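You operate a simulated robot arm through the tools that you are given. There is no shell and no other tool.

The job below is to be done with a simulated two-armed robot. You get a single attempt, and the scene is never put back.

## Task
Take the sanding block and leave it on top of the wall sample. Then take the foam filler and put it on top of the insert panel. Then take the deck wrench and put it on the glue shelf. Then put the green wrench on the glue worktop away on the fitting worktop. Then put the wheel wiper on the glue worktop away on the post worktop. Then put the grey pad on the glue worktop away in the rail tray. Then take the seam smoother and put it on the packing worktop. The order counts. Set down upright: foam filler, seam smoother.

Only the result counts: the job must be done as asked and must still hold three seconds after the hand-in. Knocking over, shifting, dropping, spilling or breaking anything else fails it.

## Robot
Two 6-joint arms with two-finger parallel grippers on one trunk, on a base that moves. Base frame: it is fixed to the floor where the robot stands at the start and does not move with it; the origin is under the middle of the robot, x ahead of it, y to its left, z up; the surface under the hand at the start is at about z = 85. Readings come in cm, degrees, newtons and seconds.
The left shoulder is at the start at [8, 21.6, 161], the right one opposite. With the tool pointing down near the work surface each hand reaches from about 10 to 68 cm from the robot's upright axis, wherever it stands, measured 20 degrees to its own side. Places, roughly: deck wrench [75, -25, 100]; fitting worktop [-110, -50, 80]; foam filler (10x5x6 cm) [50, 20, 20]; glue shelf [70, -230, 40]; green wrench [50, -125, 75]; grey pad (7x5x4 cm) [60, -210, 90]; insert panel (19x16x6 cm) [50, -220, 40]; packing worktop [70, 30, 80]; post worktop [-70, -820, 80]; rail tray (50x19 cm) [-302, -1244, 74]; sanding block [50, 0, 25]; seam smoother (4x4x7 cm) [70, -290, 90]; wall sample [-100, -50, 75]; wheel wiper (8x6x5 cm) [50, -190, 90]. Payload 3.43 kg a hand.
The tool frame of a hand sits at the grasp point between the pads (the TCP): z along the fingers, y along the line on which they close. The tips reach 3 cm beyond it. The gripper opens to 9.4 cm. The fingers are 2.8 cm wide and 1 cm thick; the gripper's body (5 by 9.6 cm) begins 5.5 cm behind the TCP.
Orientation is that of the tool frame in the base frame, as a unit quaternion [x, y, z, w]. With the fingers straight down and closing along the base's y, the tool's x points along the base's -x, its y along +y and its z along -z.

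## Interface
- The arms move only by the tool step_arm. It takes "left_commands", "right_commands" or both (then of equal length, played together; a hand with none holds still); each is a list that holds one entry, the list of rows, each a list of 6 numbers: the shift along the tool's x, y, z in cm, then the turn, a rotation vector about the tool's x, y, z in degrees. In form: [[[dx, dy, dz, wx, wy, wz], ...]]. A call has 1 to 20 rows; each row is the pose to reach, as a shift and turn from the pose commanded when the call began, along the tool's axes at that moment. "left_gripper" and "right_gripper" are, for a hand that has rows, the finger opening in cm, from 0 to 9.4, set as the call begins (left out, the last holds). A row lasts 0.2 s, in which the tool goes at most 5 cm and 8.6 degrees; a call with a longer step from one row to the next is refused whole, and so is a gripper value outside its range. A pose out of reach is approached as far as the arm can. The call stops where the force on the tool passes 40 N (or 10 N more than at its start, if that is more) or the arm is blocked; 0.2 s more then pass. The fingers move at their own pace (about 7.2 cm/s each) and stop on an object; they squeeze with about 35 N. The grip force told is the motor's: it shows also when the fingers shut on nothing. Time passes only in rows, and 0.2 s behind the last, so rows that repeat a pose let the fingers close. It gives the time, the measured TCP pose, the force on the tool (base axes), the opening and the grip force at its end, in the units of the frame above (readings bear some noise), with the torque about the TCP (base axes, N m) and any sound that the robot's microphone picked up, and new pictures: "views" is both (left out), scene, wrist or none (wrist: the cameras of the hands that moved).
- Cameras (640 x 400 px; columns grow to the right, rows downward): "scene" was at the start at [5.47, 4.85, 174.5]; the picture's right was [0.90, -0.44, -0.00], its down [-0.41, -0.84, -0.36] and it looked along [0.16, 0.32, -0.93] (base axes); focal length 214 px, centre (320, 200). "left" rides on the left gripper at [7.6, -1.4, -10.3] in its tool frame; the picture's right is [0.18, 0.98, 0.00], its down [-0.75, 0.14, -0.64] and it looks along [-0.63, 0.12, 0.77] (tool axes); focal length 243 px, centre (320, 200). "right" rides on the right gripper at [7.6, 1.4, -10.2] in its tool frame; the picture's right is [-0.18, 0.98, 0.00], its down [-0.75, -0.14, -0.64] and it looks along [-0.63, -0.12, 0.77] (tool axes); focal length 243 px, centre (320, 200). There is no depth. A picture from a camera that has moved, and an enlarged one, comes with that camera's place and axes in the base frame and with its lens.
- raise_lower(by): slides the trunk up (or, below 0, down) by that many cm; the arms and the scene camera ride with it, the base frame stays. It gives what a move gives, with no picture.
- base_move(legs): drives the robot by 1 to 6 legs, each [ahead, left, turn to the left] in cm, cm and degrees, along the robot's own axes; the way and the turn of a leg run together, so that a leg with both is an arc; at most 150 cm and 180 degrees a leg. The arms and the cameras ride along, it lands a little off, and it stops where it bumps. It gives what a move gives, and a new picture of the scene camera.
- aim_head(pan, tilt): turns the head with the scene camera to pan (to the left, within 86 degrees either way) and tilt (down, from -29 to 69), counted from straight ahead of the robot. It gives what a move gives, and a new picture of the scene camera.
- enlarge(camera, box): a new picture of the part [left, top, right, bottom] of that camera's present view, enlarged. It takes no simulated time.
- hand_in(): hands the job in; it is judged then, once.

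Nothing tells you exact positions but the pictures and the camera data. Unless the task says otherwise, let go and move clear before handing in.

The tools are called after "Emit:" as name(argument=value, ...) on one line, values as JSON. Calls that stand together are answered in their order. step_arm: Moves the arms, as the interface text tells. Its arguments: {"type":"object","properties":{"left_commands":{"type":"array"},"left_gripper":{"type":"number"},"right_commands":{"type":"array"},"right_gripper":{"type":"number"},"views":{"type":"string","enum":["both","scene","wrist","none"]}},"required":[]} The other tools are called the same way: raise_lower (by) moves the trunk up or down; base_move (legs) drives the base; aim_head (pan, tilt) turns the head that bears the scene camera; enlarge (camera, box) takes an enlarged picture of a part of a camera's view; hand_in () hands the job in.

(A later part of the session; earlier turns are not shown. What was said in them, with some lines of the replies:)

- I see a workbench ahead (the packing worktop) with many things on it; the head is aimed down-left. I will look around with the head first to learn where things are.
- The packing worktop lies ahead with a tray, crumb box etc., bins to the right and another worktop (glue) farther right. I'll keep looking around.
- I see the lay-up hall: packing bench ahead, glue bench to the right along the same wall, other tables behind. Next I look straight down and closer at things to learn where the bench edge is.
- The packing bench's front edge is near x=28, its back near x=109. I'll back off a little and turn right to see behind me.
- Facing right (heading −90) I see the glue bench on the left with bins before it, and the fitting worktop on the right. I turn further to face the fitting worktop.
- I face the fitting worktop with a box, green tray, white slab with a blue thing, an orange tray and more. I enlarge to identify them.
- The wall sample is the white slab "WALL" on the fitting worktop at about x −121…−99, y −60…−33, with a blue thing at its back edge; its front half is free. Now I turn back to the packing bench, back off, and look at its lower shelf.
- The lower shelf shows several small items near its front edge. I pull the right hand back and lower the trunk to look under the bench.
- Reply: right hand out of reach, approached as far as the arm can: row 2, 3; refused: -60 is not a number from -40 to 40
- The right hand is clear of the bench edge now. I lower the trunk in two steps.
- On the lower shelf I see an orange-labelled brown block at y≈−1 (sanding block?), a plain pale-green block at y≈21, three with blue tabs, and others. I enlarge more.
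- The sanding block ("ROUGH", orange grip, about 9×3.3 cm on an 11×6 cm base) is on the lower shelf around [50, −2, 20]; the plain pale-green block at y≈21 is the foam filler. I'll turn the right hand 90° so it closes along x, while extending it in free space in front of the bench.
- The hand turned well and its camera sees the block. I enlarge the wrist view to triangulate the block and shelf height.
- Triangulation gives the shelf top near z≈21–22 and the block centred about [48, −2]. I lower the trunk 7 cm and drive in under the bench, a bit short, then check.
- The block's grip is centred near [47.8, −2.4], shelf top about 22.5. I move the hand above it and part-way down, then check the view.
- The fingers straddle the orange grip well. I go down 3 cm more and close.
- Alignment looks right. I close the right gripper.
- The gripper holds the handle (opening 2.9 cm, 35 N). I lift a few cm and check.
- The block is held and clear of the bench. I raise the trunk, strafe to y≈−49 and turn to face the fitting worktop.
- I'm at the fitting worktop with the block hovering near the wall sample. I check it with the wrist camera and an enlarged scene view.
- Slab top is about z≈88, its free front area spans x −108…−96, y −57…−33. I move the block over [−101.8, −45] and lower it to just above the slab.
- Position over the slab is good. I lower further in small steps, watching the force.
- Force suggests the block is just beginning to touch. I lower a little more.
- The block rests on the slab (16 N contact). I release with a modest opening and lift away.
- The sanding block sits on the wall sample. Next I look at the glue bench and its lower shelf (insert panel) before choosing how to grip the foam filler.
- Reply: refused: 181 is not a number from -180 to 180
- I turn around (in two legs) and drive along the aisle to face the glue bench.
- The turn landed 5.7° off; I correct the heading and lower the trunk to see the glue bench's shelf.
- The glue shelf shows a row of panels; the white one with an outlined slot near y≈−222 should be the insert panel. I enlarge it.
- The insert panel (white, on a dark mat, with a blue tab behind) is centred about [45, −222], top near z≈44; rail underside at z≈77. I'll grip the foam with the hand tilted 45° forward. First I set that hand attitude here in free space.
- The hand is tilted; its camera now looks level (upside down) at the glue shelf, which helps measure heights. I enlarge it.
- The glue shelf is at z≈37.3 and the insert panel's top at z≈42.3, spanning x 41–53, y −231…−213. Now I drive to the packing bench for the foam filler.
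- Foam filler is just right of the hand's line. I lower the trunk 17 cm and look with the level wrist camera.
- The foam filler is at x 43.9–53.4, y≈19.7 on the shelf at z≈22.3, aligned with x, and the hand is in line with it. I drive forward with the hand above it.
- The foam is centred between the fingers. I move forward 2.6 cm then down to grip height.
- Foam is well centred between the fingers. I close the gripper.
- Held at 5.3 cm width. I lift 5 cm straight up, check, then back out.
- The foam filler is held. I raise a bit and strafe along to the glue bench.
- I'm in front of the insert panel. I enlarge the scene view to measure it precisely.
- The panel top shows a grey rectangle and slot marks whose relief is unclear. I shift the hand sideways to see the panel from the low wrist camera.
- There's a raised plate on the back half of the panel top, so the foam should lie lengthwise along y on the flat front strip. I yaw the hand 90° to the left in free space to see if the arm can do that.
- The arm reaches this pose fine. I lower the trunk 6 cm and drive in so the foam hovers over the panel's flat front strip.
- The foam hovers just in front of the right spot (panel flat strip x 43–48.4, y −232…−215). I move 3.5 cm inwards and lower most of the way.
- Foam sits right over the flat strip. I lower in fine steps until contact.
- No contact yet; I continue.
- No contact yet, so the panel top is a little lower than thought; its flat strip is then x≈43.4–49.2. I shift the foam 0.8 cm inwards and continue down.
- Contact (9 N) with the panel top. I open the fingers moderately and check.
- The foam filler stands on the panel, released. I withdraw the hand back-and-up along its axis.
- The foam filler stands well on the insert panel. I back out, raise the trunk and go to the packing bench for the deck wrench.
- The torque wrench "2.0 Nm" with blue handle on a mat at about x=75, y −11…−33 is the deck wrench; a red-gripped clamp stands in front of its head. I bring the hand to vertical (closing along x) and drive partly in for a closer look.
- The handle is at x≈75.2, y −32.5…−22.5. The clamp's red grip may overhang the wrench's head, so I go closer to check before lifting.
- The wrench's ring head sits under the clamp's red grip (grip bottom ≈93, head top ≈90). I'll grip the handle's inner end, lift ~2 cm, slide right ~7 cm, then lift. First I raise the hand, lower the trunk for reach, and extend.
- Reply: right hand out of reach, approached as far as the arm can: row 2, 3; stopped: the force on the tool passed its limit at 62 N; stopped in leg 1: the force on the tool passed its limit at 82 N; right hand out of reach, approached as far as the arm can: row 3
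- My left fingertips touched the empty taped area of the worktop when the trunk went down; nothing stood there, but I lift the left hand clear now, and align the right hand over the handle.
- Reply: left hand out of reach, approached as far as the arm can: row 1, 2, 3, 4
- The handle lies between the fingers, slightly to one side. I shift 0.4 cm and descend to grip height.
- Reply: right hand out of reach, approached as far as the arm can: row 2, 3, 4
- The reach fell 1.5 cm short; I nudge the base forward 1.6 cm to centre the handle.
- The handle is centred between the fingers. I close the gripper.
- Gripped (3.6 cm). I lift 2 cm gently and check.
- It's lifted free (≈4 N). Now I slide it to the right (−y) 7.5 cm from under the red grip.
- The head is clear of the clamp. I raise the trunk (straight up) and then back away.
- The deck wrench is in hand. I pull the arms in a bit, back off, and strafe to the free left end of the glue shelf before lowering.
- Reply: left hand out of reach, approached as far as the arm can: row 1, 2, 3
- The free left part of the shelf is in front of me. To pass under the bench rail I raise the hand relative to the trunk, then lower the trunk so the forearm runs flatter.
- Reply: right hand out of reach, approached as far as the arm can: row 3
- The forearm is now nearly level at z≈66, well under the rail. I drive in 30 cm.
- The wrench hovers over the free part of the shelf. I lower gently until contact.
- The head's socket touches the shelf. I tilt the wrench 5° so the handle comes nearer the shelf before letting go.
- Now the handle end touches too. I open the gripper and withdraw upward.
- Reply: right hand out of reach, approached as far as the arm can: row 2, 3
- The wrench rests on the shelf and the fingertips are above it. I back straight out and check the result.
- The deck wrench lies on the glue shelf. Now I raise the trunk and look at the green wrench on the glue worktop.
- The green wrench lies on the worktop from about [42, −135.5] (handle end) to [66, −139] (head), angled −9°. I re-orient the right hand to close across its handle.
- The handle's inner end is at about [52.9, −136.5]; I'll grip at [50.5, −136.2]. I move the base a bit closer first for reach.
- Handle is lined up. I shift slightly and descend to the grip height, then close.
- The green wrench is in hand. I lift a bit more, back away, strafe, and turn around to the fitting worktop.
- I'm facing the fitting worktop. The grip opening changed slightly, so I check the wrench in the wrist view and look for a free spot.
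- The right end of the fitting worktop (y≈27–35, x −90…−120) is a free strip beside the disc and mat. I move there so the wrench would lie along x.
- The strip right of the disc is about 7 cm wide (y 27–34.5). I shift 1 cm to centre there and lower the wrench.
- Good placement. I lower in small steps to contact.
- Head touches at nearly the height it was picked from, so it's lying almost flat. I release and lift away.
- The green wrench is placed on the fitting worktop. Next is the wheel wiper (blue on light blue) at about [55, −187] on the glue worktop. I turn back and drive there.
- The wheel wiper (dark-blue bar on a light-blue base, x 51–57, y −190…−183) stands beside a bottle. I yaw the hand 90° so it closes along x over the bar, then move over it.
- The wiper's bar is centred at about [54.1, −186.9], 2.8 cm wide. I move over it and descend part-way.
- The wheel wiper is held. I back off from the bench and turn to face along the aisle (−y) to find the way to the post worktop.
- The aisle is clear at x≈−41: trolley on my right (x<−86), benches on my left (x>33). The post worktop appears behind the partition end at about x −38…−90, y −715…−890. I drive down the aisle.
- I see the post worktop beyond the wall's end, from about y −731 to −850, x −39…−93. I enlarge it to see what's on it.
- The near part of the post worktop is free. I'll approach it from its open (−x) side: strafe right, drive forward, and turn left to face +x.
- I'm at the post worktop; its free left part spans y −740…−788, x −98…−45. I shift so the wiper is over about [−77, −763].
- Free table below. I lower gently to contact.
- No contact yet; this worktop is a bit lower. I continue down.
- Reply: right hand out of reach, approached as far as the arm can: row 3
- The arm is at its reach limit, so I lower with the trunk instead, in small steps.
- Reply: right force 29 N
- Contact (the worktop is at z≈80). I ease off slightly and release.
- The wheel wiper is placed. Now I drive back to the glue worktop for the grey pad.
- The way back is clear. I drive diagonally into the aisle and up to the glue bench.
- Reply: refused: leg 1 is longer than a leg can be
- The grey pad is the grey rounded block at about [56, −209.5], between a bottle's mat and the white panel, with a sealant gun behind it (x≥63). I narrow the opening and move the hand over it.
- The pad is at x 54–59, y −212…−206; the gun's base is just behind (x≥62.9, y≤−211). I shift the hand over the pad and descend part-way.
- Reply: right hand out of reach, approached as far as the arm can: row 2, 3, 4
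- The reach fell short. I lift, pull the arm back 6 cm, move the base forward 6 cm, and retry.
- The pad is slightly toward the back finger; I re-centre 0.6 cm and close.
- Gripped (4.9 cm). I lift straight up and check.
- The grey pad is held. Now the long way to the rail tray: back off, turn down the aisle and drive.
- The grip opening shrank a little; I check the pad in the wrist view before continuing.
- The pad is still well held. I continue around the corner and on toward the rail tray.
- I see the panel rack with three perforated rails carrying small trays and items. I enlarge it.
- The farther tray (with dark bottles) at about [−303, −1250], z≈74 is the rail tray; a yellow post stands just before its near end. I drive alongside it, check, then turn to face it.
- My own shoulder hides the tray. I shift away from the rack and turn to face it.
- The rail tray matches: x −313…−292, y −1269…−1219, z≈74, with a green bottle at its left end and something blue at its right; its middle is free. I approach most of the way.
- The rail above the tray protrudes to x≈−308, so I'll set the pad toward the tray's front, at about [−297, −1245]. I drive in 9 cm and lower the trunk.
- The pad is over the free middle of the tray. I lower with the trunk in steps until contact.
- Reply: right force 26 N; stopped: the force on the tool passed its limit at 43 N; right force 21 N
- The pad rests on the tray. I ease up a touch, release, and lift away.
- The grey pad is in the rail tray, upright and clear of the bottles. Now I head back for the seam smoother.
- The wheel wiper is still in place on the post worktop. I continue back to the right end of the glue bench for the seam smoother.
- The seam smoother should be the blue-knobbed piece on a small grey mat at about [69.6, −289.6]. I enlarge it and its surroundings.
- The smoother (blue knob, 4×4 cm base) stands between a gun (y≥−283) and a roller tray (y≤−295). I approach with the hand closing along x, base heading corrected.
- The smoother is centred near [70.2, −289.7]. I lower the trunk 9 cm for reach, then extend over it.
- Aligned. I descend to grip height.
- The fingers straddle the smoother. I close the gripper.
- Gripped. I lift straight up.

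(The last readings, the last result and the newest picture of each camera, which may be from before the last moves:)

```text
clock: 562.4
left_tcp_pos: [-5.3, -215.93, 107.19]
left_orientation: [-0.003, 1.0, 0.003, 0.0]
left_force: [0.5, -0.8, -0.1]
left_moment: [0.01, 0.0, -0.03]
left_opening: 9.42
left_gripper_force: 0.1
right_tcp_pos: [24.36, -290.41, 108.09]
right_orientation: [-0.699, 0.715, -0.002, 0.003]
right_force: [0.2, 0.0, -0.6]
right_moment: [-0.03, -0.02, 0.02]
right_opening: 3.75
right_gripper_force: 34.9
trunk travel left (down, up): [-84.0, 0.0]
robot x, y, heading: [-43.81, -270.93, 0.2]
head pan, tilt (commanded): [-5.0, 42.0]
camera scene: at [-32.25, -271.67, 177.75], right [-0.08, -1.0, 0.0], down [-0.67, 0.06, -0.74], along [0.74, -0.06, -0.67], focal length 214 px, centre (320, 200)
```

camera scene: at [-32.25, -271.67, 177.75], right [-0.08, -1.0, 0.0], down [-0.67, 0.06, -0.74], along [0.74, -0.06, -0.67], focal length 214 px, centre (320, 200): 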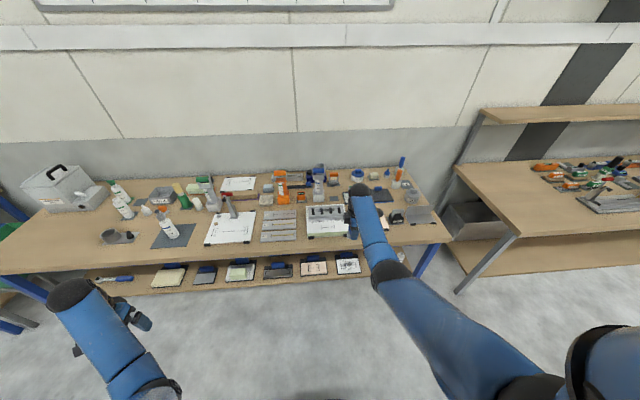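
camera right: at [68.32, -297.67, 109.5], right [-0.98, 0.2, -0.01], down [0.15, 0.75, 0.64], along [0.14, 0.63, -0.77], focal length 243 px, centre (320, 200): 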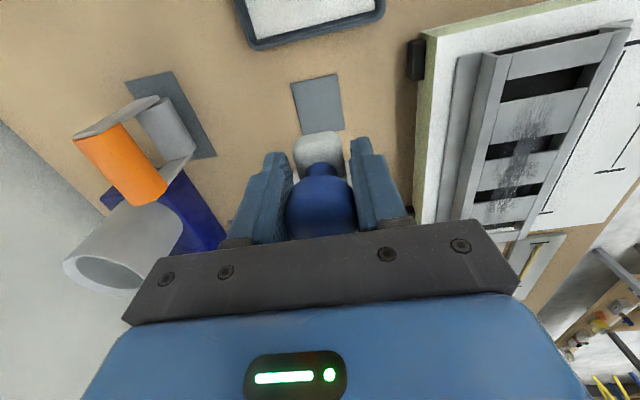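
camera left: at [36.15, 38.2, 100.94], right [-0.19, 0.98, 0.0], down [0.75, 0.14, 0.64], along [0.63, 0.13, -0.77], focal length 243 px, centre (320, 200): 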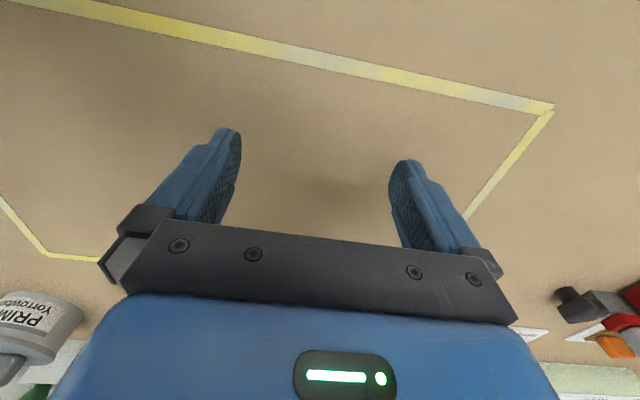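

The seam smoother is in hand. I pull the hand in slightly and strafe along to the packing bench.

Emit:
step_arm(right_commands=[[[0, 3, 0, 0, 0, 0], [0, 6, 0, 0, 0, 0]]], views="none")

Emit:
base_move(legs=[[0, 150, 0], [0, 150, 0], [0, 15, 0]])

Emit:
aim_head(pan=-5, tilt=45)

Emit:
step_arm(right_commands=[[[0, 0, 0, 0, 0, 0]]], views="wrist")

```text
clock: 563.0
left_tcp_pos: [-5.54, -216.0, 107.34]
left_orientation: [-0.004, 1.0, 0.003, 0.002]
left_force: [-0.1, 0.4, -0.3]
left_moment: [-0.02, 0.02, 0.01]
left_opening: 9.41
left_gripper_force: 0.1
right_tcp_pos: [18.05, -290.18, 108.21]
right_orientation: [-0.7, 0.714, -0.003, 0.004]
right_force: [-0.2, 0.3, -0.5]
right_moment: [0.03, 0.0, 0.0]
right_opening: 3.74
right_gripper_force: 35.1
trunk travel left (down, up): [-84.0, 0.0]
robot x, y, heading: [-43.9, -270.8, -0.0]
head pan, tilt (commanded): [-5.0, 42.0]
```

```text
clock: 578.4
left_tcp_pos: [-3.74, 98.65, 107.4]
left_orientation: [-0.001, 1.0, 0.004, 0.001]
left_force: [0.1, -0.2, 0.5]
left_moment: [0.03, 0.03, -0.01]
left_opening: 9.42
left_gripper_force: 0.0
right_tcp_pos: [19.65, 24.2, 108.2]
right_orientation: [-0.698, 0.716, -0.003, 0.005]
right_force: [-0.2, -0.2, -0.8]
right_moment: [0.01, 0.0, 0.02]
right_opening: 3.74
right_gripper_force: 34.6
trunk travel left (down, up): [-84.0, 0.0]
robot x, y, heading: [-42.49, 44.28, -0.1]
head pan, tilt (commanded): [-5.0, 42.0]
camera scene: at [-31.04, 42.87, 177.77], right [-0.09, -1.0, 0.0], down [-0.67, 0.06, -0.74], along [0.74, -0.06, -0.67], focal length 214 px, centre (320, 200)
```

scene: 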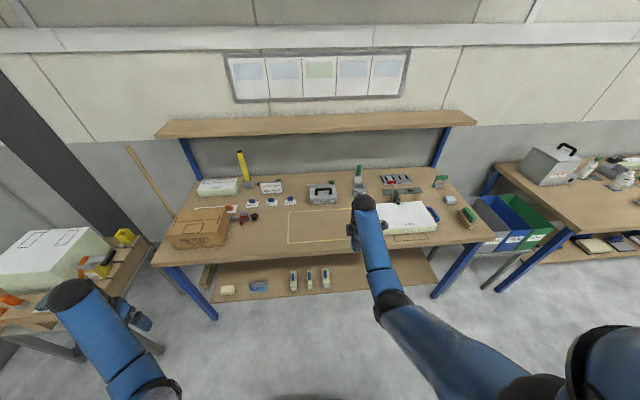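

```text
clock: 579.0
left_tcp_pos: [-3.65, 98.82, 107.43]
left_orientation: [0.0, 1.0, 0.004, 0.0]
left_force: [-0.1, -0.9, 0.3]
left_moment: [0.05, -0.02, 0.01]
left_opening: 9.38
left_gripper_force: 0.0
right_tcp_pos: [19.63, 24.3, 108.21]
right_orientation: [-0.698, 0.716, -0.002, 0.004]
right_force: [0.3, 0.3, -0.9]
right_moment: [0.01, -0.02, -0.01]
right_opening: 3.75
right_gripper_force: 35.0
trunk travel left (down, up): [-84.0, 0.0]
robot x, y, heading: [-42.07, 44.4, -0.4]
head pan, tilt (commanded): [-5.0, 45.0]
camera scene: at [-31.26, 43.06, 177.35], right [-0.09, -1.0, 0.0], down [-0.7, 0.06, -0.71], along [0.7, -0.06, -0.71], focal length 214 px, centre (320, 200)
```

scene: 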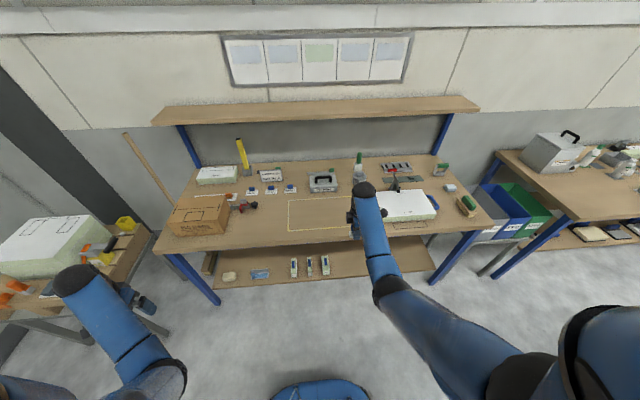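

```text
clock: 579.4
left_tcp_pos: [-3.66, 99.08, 107.42]
left_orientation: [-0.001, 1.0, 0.001, 0.001]
left_force: [-0.2, 0.4, -0.5]
left_moment: [-0.01, 0.01, 0.01]
left_opening: 9.4
left_gripper_force: 0.1
right_tcp_pos: [19.64, 24.81, 108.19]
right_orientation: [-0.699, 0.715, -0.004, 0.004]
right_force: [-1.0, 0.0, -0.4]
right_moment: [0.0, 0.0, 0.01]
right_opening: 3.72
right_gripper_force: 34.7
trunk travel left (down, up): [-84.0, 0.0]
robot x, y, heading: [-42.15, 44.39, -0.1]
head pan, tilt (commanded): [-5.0, 45.0]
camera right: at [17.95, 17.13, 118.51], right [-0.98, 0.21, -0.01], down [0.15, 0.75, 0.64], along [0.14, 0.63, -0.77], focal length 243 px, centre (320, 200)
```

right: 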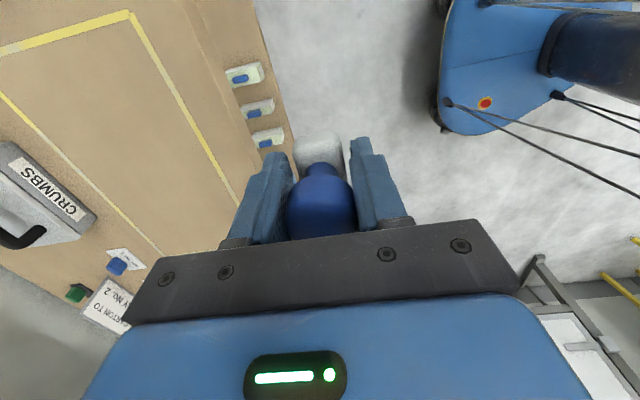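

I drive forward so the smoother is over the free taped area at about [52, 25].

Emit:
base_move(legs=[[32, 0, 0]])

Emit:
step_arm(right_commands=[[[0, 0, 4, 0, 0, 0], [0, 0, 8, 0, 0, 0], [0, 0, 11, 0, 0, 0]]], views="both")

```text
clock: 581.6
left_tcp_pos: [28.26, 99.13, 107.43]
left_orientation: [-0.002, 1.0, 0.002, 0.002]
left_force: [-0.8, 0.2, 0.1]
left_moment: [-0.01, -0.04, 0.01]
left_opening: 9.41
left_gripper_force: 0.1
right_tcp_pos: [51.61, 24.7, 108.49]
right_orientation: [-0.699, 0.715, -0.005, 0.004]
right_force: [-0.9, 0.1, -0.6]
right_moment: [0.02, -0.02, 0.01]
right_opening: 3.76
right_gripper_force: 35.6
trunk travel left (down, up): [-84.0, 0.0]
robot x, y, heading: [-10.03, 43.91, -0.1]
head pan, tilt (commanded): [-5.0, 45.0]
camera scene: at [0.61, 43.43, 177.38], right [-0.09, -1.0, 0.0], down [-0.7, 0.06, -0.71], along [0.71, -0.06, -0.71], focal length 214 px, centre (320, 200)
```

scene: 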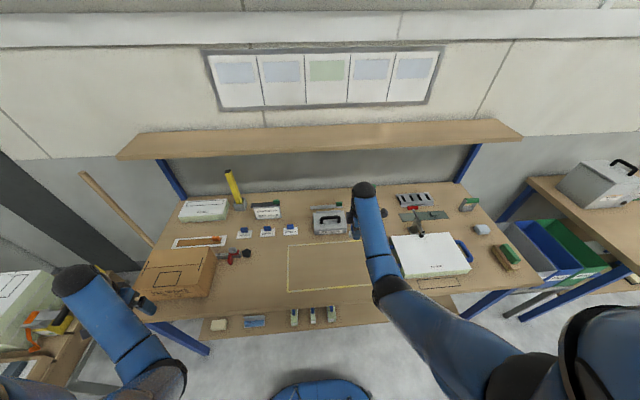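

```text
clock: 582.4
left_tcp_pos: [28.46, 99.16, 107.3]
left_orientation: [-0.001, 1.0, 0.003, 0.001]
left_force: [0.0, -0.5, -0.2]
left_moment: [-0.04, -0.01, 0.01]
left_opening: 9.41
left_gripper_force: 0.1
right_tcp_pos: [51.79, 24.49, 97.2]
right_orientation: [-0.698, 0.716, -0.003, 0.003]
right_force: [-0.9, 0.0, -0.7]
right_moment: [-0.01, -0.01, 0.01]
right_opening: 3.73
right_gripper_force: 35.5
trunk travel left (down, up): [-84.0, 0.0]
robot x, y, heading: [-9.92, 44.17, 0.1]
head pan, tilt (commanded): [-5.0, 45.0]
camera scene: at [1.05, 43.41, 177.35], right [-0.09, -1.0, 0.0], down [-0.7, 0.06, -0.71], along [0.7, -0.06, -0.71], focal length 214 px, centre (320, 200)
camera right: at [50.28, 17.01, 107.46], right [-0.98, 0.21, -0.01], down [0.15, 0.75, 0.64], along [0.14, 0.63, -0.77], focal length 243 px, centre (320, 200)
```

scene: 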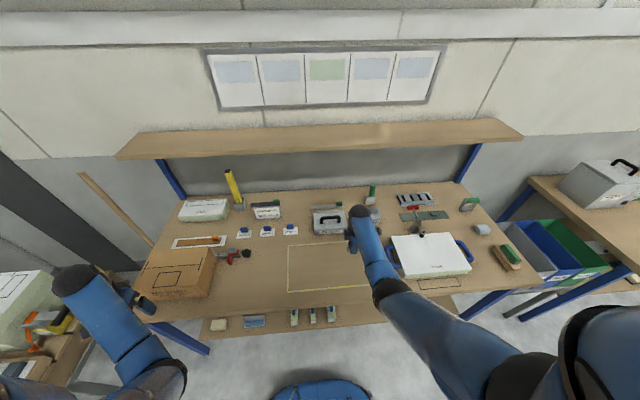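
right: 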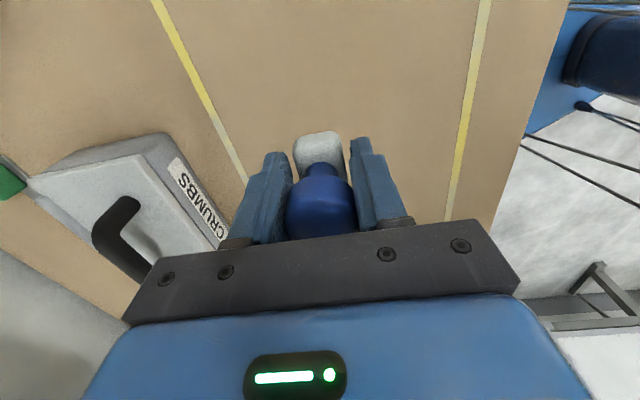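

Free taped area beneath. I lower to just above, then in small steps.

Emit:
step_arm(right_commands=[[[0, 0, 2.5, 0, 0, 0], [0, 0, 5, 0, 0, 0], [0, 0, 6.8, 0, 0, 0]]], views="none")

Emit:
step_arm(right_commands=[[[0, 0, 0.4, 0, 0, 0], [0, 0, 0.8, 0, 0, 0]]], views="none")

```text
clock: 583.2
left_tcp_pos: [28.5, 98.86, 107.23]
left_orientation: [-0.001, 1.0, 0.003, 0.001]
left_force: [-0.9, -0.4, 0.3]
left_moment: [-0.04, 0.0, 0.01]
left_opening: 9.39
left_gripper_force: 0.0
right_tcp_pos: [52.08, 24.63, 90.37]
right_orientation: [-0.699, 0.715, -0.003, 0.003]
right_force: [0.9, -0.2, -0.8]
right_moment: [0.0, -0.01, 0.01]
right_opening: 3.73
right_gripper_force: 34.6
trunk travel left (down, up): [-84.0, 0.0]
robot x, y, heading: [-10.01, 44.04, 0.1]
head pan, tilt (commanded): [-5.0, 45.0]
```

```text
clock: 583.8
left_tcp_pos: [28.6, 99.06, 107.28]
left_orientation: [-0.001, 1.0, 0.003, 0.001]
left_force: [-0.6, 0.1, 0.3]
left_moment: [-0.01, 0.01, 0.03]
left_opening: 9.4
left_gripper_force: 0.1
right_tcp_pos: [52.13, 24.76, 89.59]
right_orientation: [-0.699, 0.715, -0.004, 0.003]
right_force: [-0.1, 0.1, -0.6]
right_moment: [0.01, -0.02, 0.01]
right_opening: 3.74
right_gripper_force: 35.4
trunk travel left (down, up): [-84.0, 0.0]
robot x, y, heading: [-9.91, 44.48, -0.1]
head pan, tilt (commanded): [-5.0, 45.0]
```

Emit:
step_arm(right_commands=[[[0, 0, 0.2, 0, 0, 0], [0, 0, 0.4, 0, 0, 0]]], views="none")

Emit:
step_arm(right_commands=[[[0, 0, 0.2, 0, 0, 0], [0, 0, 0.3, 0, 0, 0]]], views="none")

```text
clock: 584.4
left_tcp_pos: [28.58, 99.03, 107.32]
left_orientation: [0.0, 1.0, 0.002, 0.001]
left_force: [-0.5, -0.4, -0.1]
left_moment: [-0.04, -0.02, 0.04]
left_opening: 9.39
left_gripper_force: 0.1
right_tcp_pos: [52.09, 24.58, 89.31]
right_orientation: [-0.699, 0.715, -0.004, 0.004]
right_force: [-0.1, -0.8, -0.3]
right_moment: [0.04, -0.01, 0.0]
right_opening: 3.73
right_gripper_force: 35.1
trunk travel left (down, up): [-84.0, 0.0]
robot x, y, heading: [-9.99, 44.31, 0.2]
head pan, tilt (commanded): [-5.0, 45.0]
```

```text
clock: 585.0
left_tcp_pos: [28.46, 98.91, 107.41]
left_orientation: [-0.002, 1.0, 0.003, 0.001]
left_force: [0.6, 0.4, 0.4]
left_moment: [-0.01, 0.01, 0.05]
left_opening: 9.42
left_gripper_force: 0.1
right_tcp_pos: [52.09, 24.74, 89.03]
right_orientation: [-0.699, 0.716, -0.004, 0.003]
right_force: [-0.2, -0.5, 3.9]
right_moment: [0.04, 0.09, 0.03]
right_opening: 3.71
right_gripper_force: 34.8
trunk travel left (down, up): [-84.0, 0.0]
robot x, y, heading: [-9.97, 44.41, -0.0]
head pan, tilt (commanded): [-5.0, 45.0]
```

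The smoother's base touches the table (4 N). I release and lift away.

Emit:
step_arm(right_commands=[[[0, 0, 0.1, 0, 0, 0], [0, 0, 0.1, 0, 0, 0], [0, 0, 0.1, 0, 0, 0], [0, 0, 0.1, 0, 0, 0]]], right_gripper=6.5, views="wrist")

Emit:
step_arm(right_commands=[[[0, 0, -2, 0, 0, 0], [0, 0, -5, 0, 0, 0], [0, 0, -9, 0, 0, 0], [0, 0, -13, 0, 0, 0], [0, 0, -17, 0, 0, 0]]], views="wrist")

Emit:
enlarge(camera="scene", box=[270, 180, 430, 310])

```text
clock: 586.0
left_tcp_pos: [28.43, 99.07, 107.42]
left_orientation: [-0.003, 1.0, 0.003, 0.001]
left_force: [-1.0, 0.3, 0.7]
left_moment: [0.0, -0.01, 0.0]
left_opening: 9.39
left_gripper_force: 0.0
right_tcp_pos: [52.14, 24.72, 88.86]
right_orientation: [-0.699, 0.715, -0.003, 0.004]
right_force: [0.4, 0.1, 0.6]
right_moment: [0.02, 0.03, 0.02]
right_opening: 6.52
right_gripper_force: 0.0
trunk travel left (down, up): [-84.0, 0.0]
robot x, y, heading: [-9.81, 44.52, 0.1]
head pan, tilt (commanded): [-5.0, 45.0]
camera right: at [50.44, 17.07, 99.1], right [-0.98, 0.21, -0.01], down [0.15, 0.75, 0.64], along [0.14, 0.63, -0.77], focal length 243 px, centre (320, 200)
```

right: 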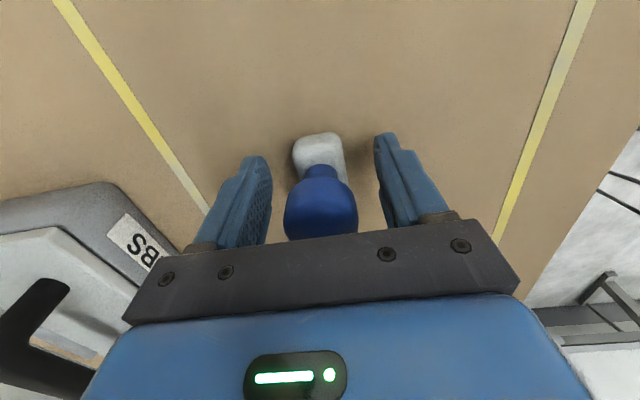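

```text
clock: 587.2
left_tcp_pos: [28.37, 99.09, 107.4]
left_orientation: [-0.002, 1.0, 0.002, 0.001]
left_force: [-0.5, 0.0, 0.9]
left_moment: [0.0, 0.02, -0.05]
left_opening: 9.4
left_gripper_force: 0.1
right_tcp_pos: [52.07, 24.57, 105.94]
right_orientation: [-0.699, 0.715, -0.004, 0.004]
right_force: [-0.4, 0.0, 0.4]
right_moment: [-0.03, 0.0, -0.02]
right_opening: 6.49
right_gripper_force: 0.1
trunk travel left (down, up): [-84.0, 0.0]
robot x, y, heading: [-9.88, 44.28, -0.2]
head pan, tilt (commanded): [-5.0, 45.0]
camera right: at [50.31, 16.97, 116.27], right [-0.98, 0.21, -0.01], down [0.15, 0.75, 0.64], along [0.14, 0.63, -0.77], focal length 243 px, centre (320, 200)
```

right: 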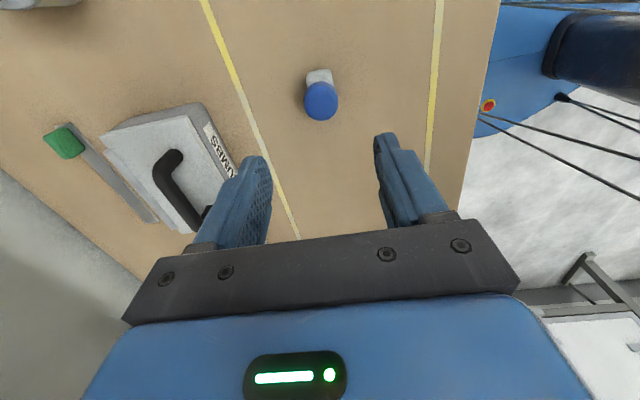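

```text
3.08 times, centred on (350, 245) of scene
camera zoom: at [0.96, 43.44, 177.35], right [-0.09, -1.0, 0.0], down [-0.7, 0.06, -0.71], along [0.7, -0.06, -0.71], focal length 660 px, centre (228, 62)
```

zoom: 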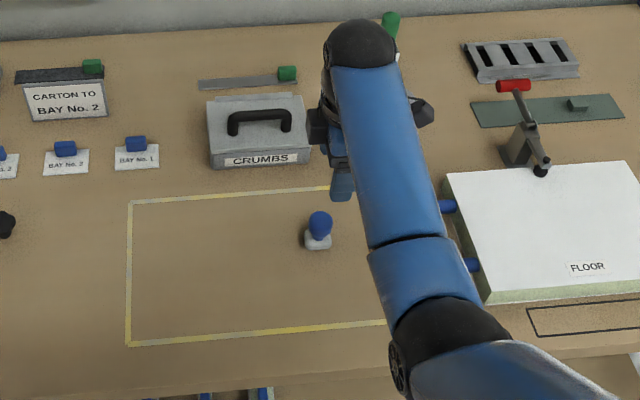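

The seam smoother stands upright on the packing worktop. I back the robot away to be clear and take a last look before handing in.

Emit:
base_move(legs=[[-32, 0, 0]])

Emit:
enlarge(camera="scene", box=[150, 150, 480, 310])

```text
clock: 589.3
left_tcp_pos: [-3.62, 99.01, 107.31]
left_orientation: [-0.001, 1.0, 0.002, 0.0]
left_force: [0.4, 0.4, -0.7]
left_moment: [-0.01, 0.04, -0.02]
left_opening: 9.43
left_gripper_force: 0.0
right_tcp_pos: [19.92, 24.53, 105.73]
right_orientation: [-0.698, 0.716, -0.002, 0.002]
right_force: [0.1, 0.1, 0.1]
right_moment: [-0.01, 0.03, 0.0]
right_opening: 6.52
right_gripper_force: 0.0
trunk travel left (down, up): [-84.0, 0.0]
robot x, y, heading: [-42.46, 44.41, -0.1]
head pan, tilt (commanded): [-5.0, 45.0]
camera scene: at [-30.95, 43.44, 177.31], right [-0.09, -1.0, 0.0], down [-0.71, 0.06, -0.7], along [0.7, -0.06, -0.71], focal length 214 px, centre (320, 200)
```

scene: 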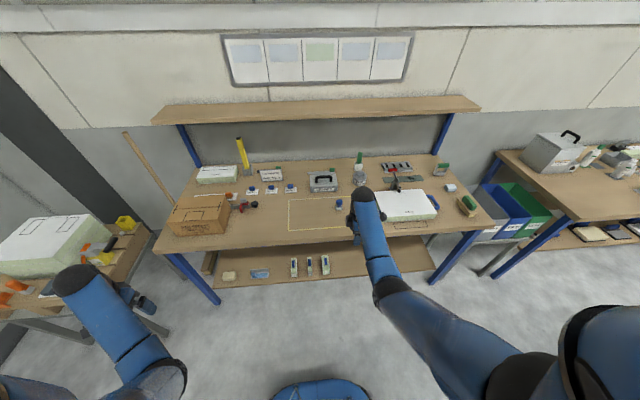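

```text
1.94 times, centred on (315, 230) of scene
camera zoom: at [-30.95, 43.44, 177.31], right [-0.09, -1.0, 0.0], down [-0.71, 0.06, -0.7], along [0.7, -0.06, -0.71], focal length 416 px, centre (330, 142)
```

zoom: 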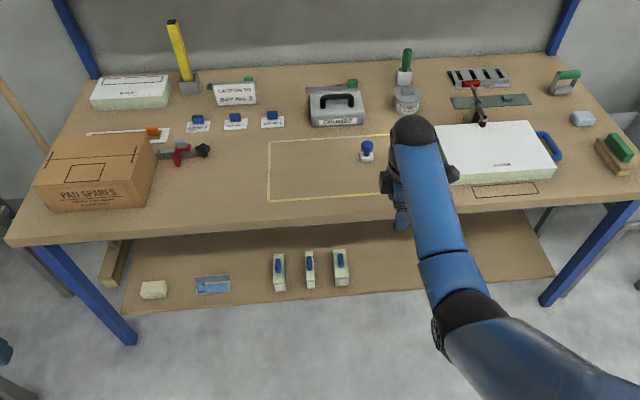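

The seam smoother stands upright on the packing worktop, both hands are empty, and every piece was set down in the order asked. I'm handing in the job.

Emit:
hand_in()

```text
The job is handed in.
```

I moved all seven pieces in the order asked and handed the job in. The tool only confirmed the hand-in, so I don't know the verdict. The foam filler and the seam smoother were both set down upright.

| # | Piece | Where it is now |
|---|---|---|
| 1 | Sanding block ("ROUGH") | On the front half of the wall sample |
| 2 | Foam filler | On the flat front strip of the insert panel |
| 3 | Deck wrench (blue, "2.0 Nm") | On the free left part of the glue shelf |
| 4 | Green wrench ("1.5 Nm") | At the right end of the fitting worktop |
| 5 | Wheel wiper | On the free left part of the post worktop |
| 6 | Grey pad | In the middle of the rail tray, between its two bottles |
| 7 | Seam smoother | On the packing worktop, inside the taped rectangle |

- **Unintended contact:** while I lowered the trunk for the deck wrench, the left fingertips pressed on the packing worktop. They then slid about 3 cm when I drove forward. They were inside the taped rectangle, where I saw nothing standing, and later pictures show nothing there disturbed.
- **Which pieces I took:** I chose several by position, since only some carry labels. There was a second "ROUGH" sanding block on the post worktop, and I used the one at the place you gave.
- **Final check:** my last look before handing in covered only the packing bench. I saw the other pieces in place right after setting each down, and some again as I drove past, but I did not go round all of them at the end.
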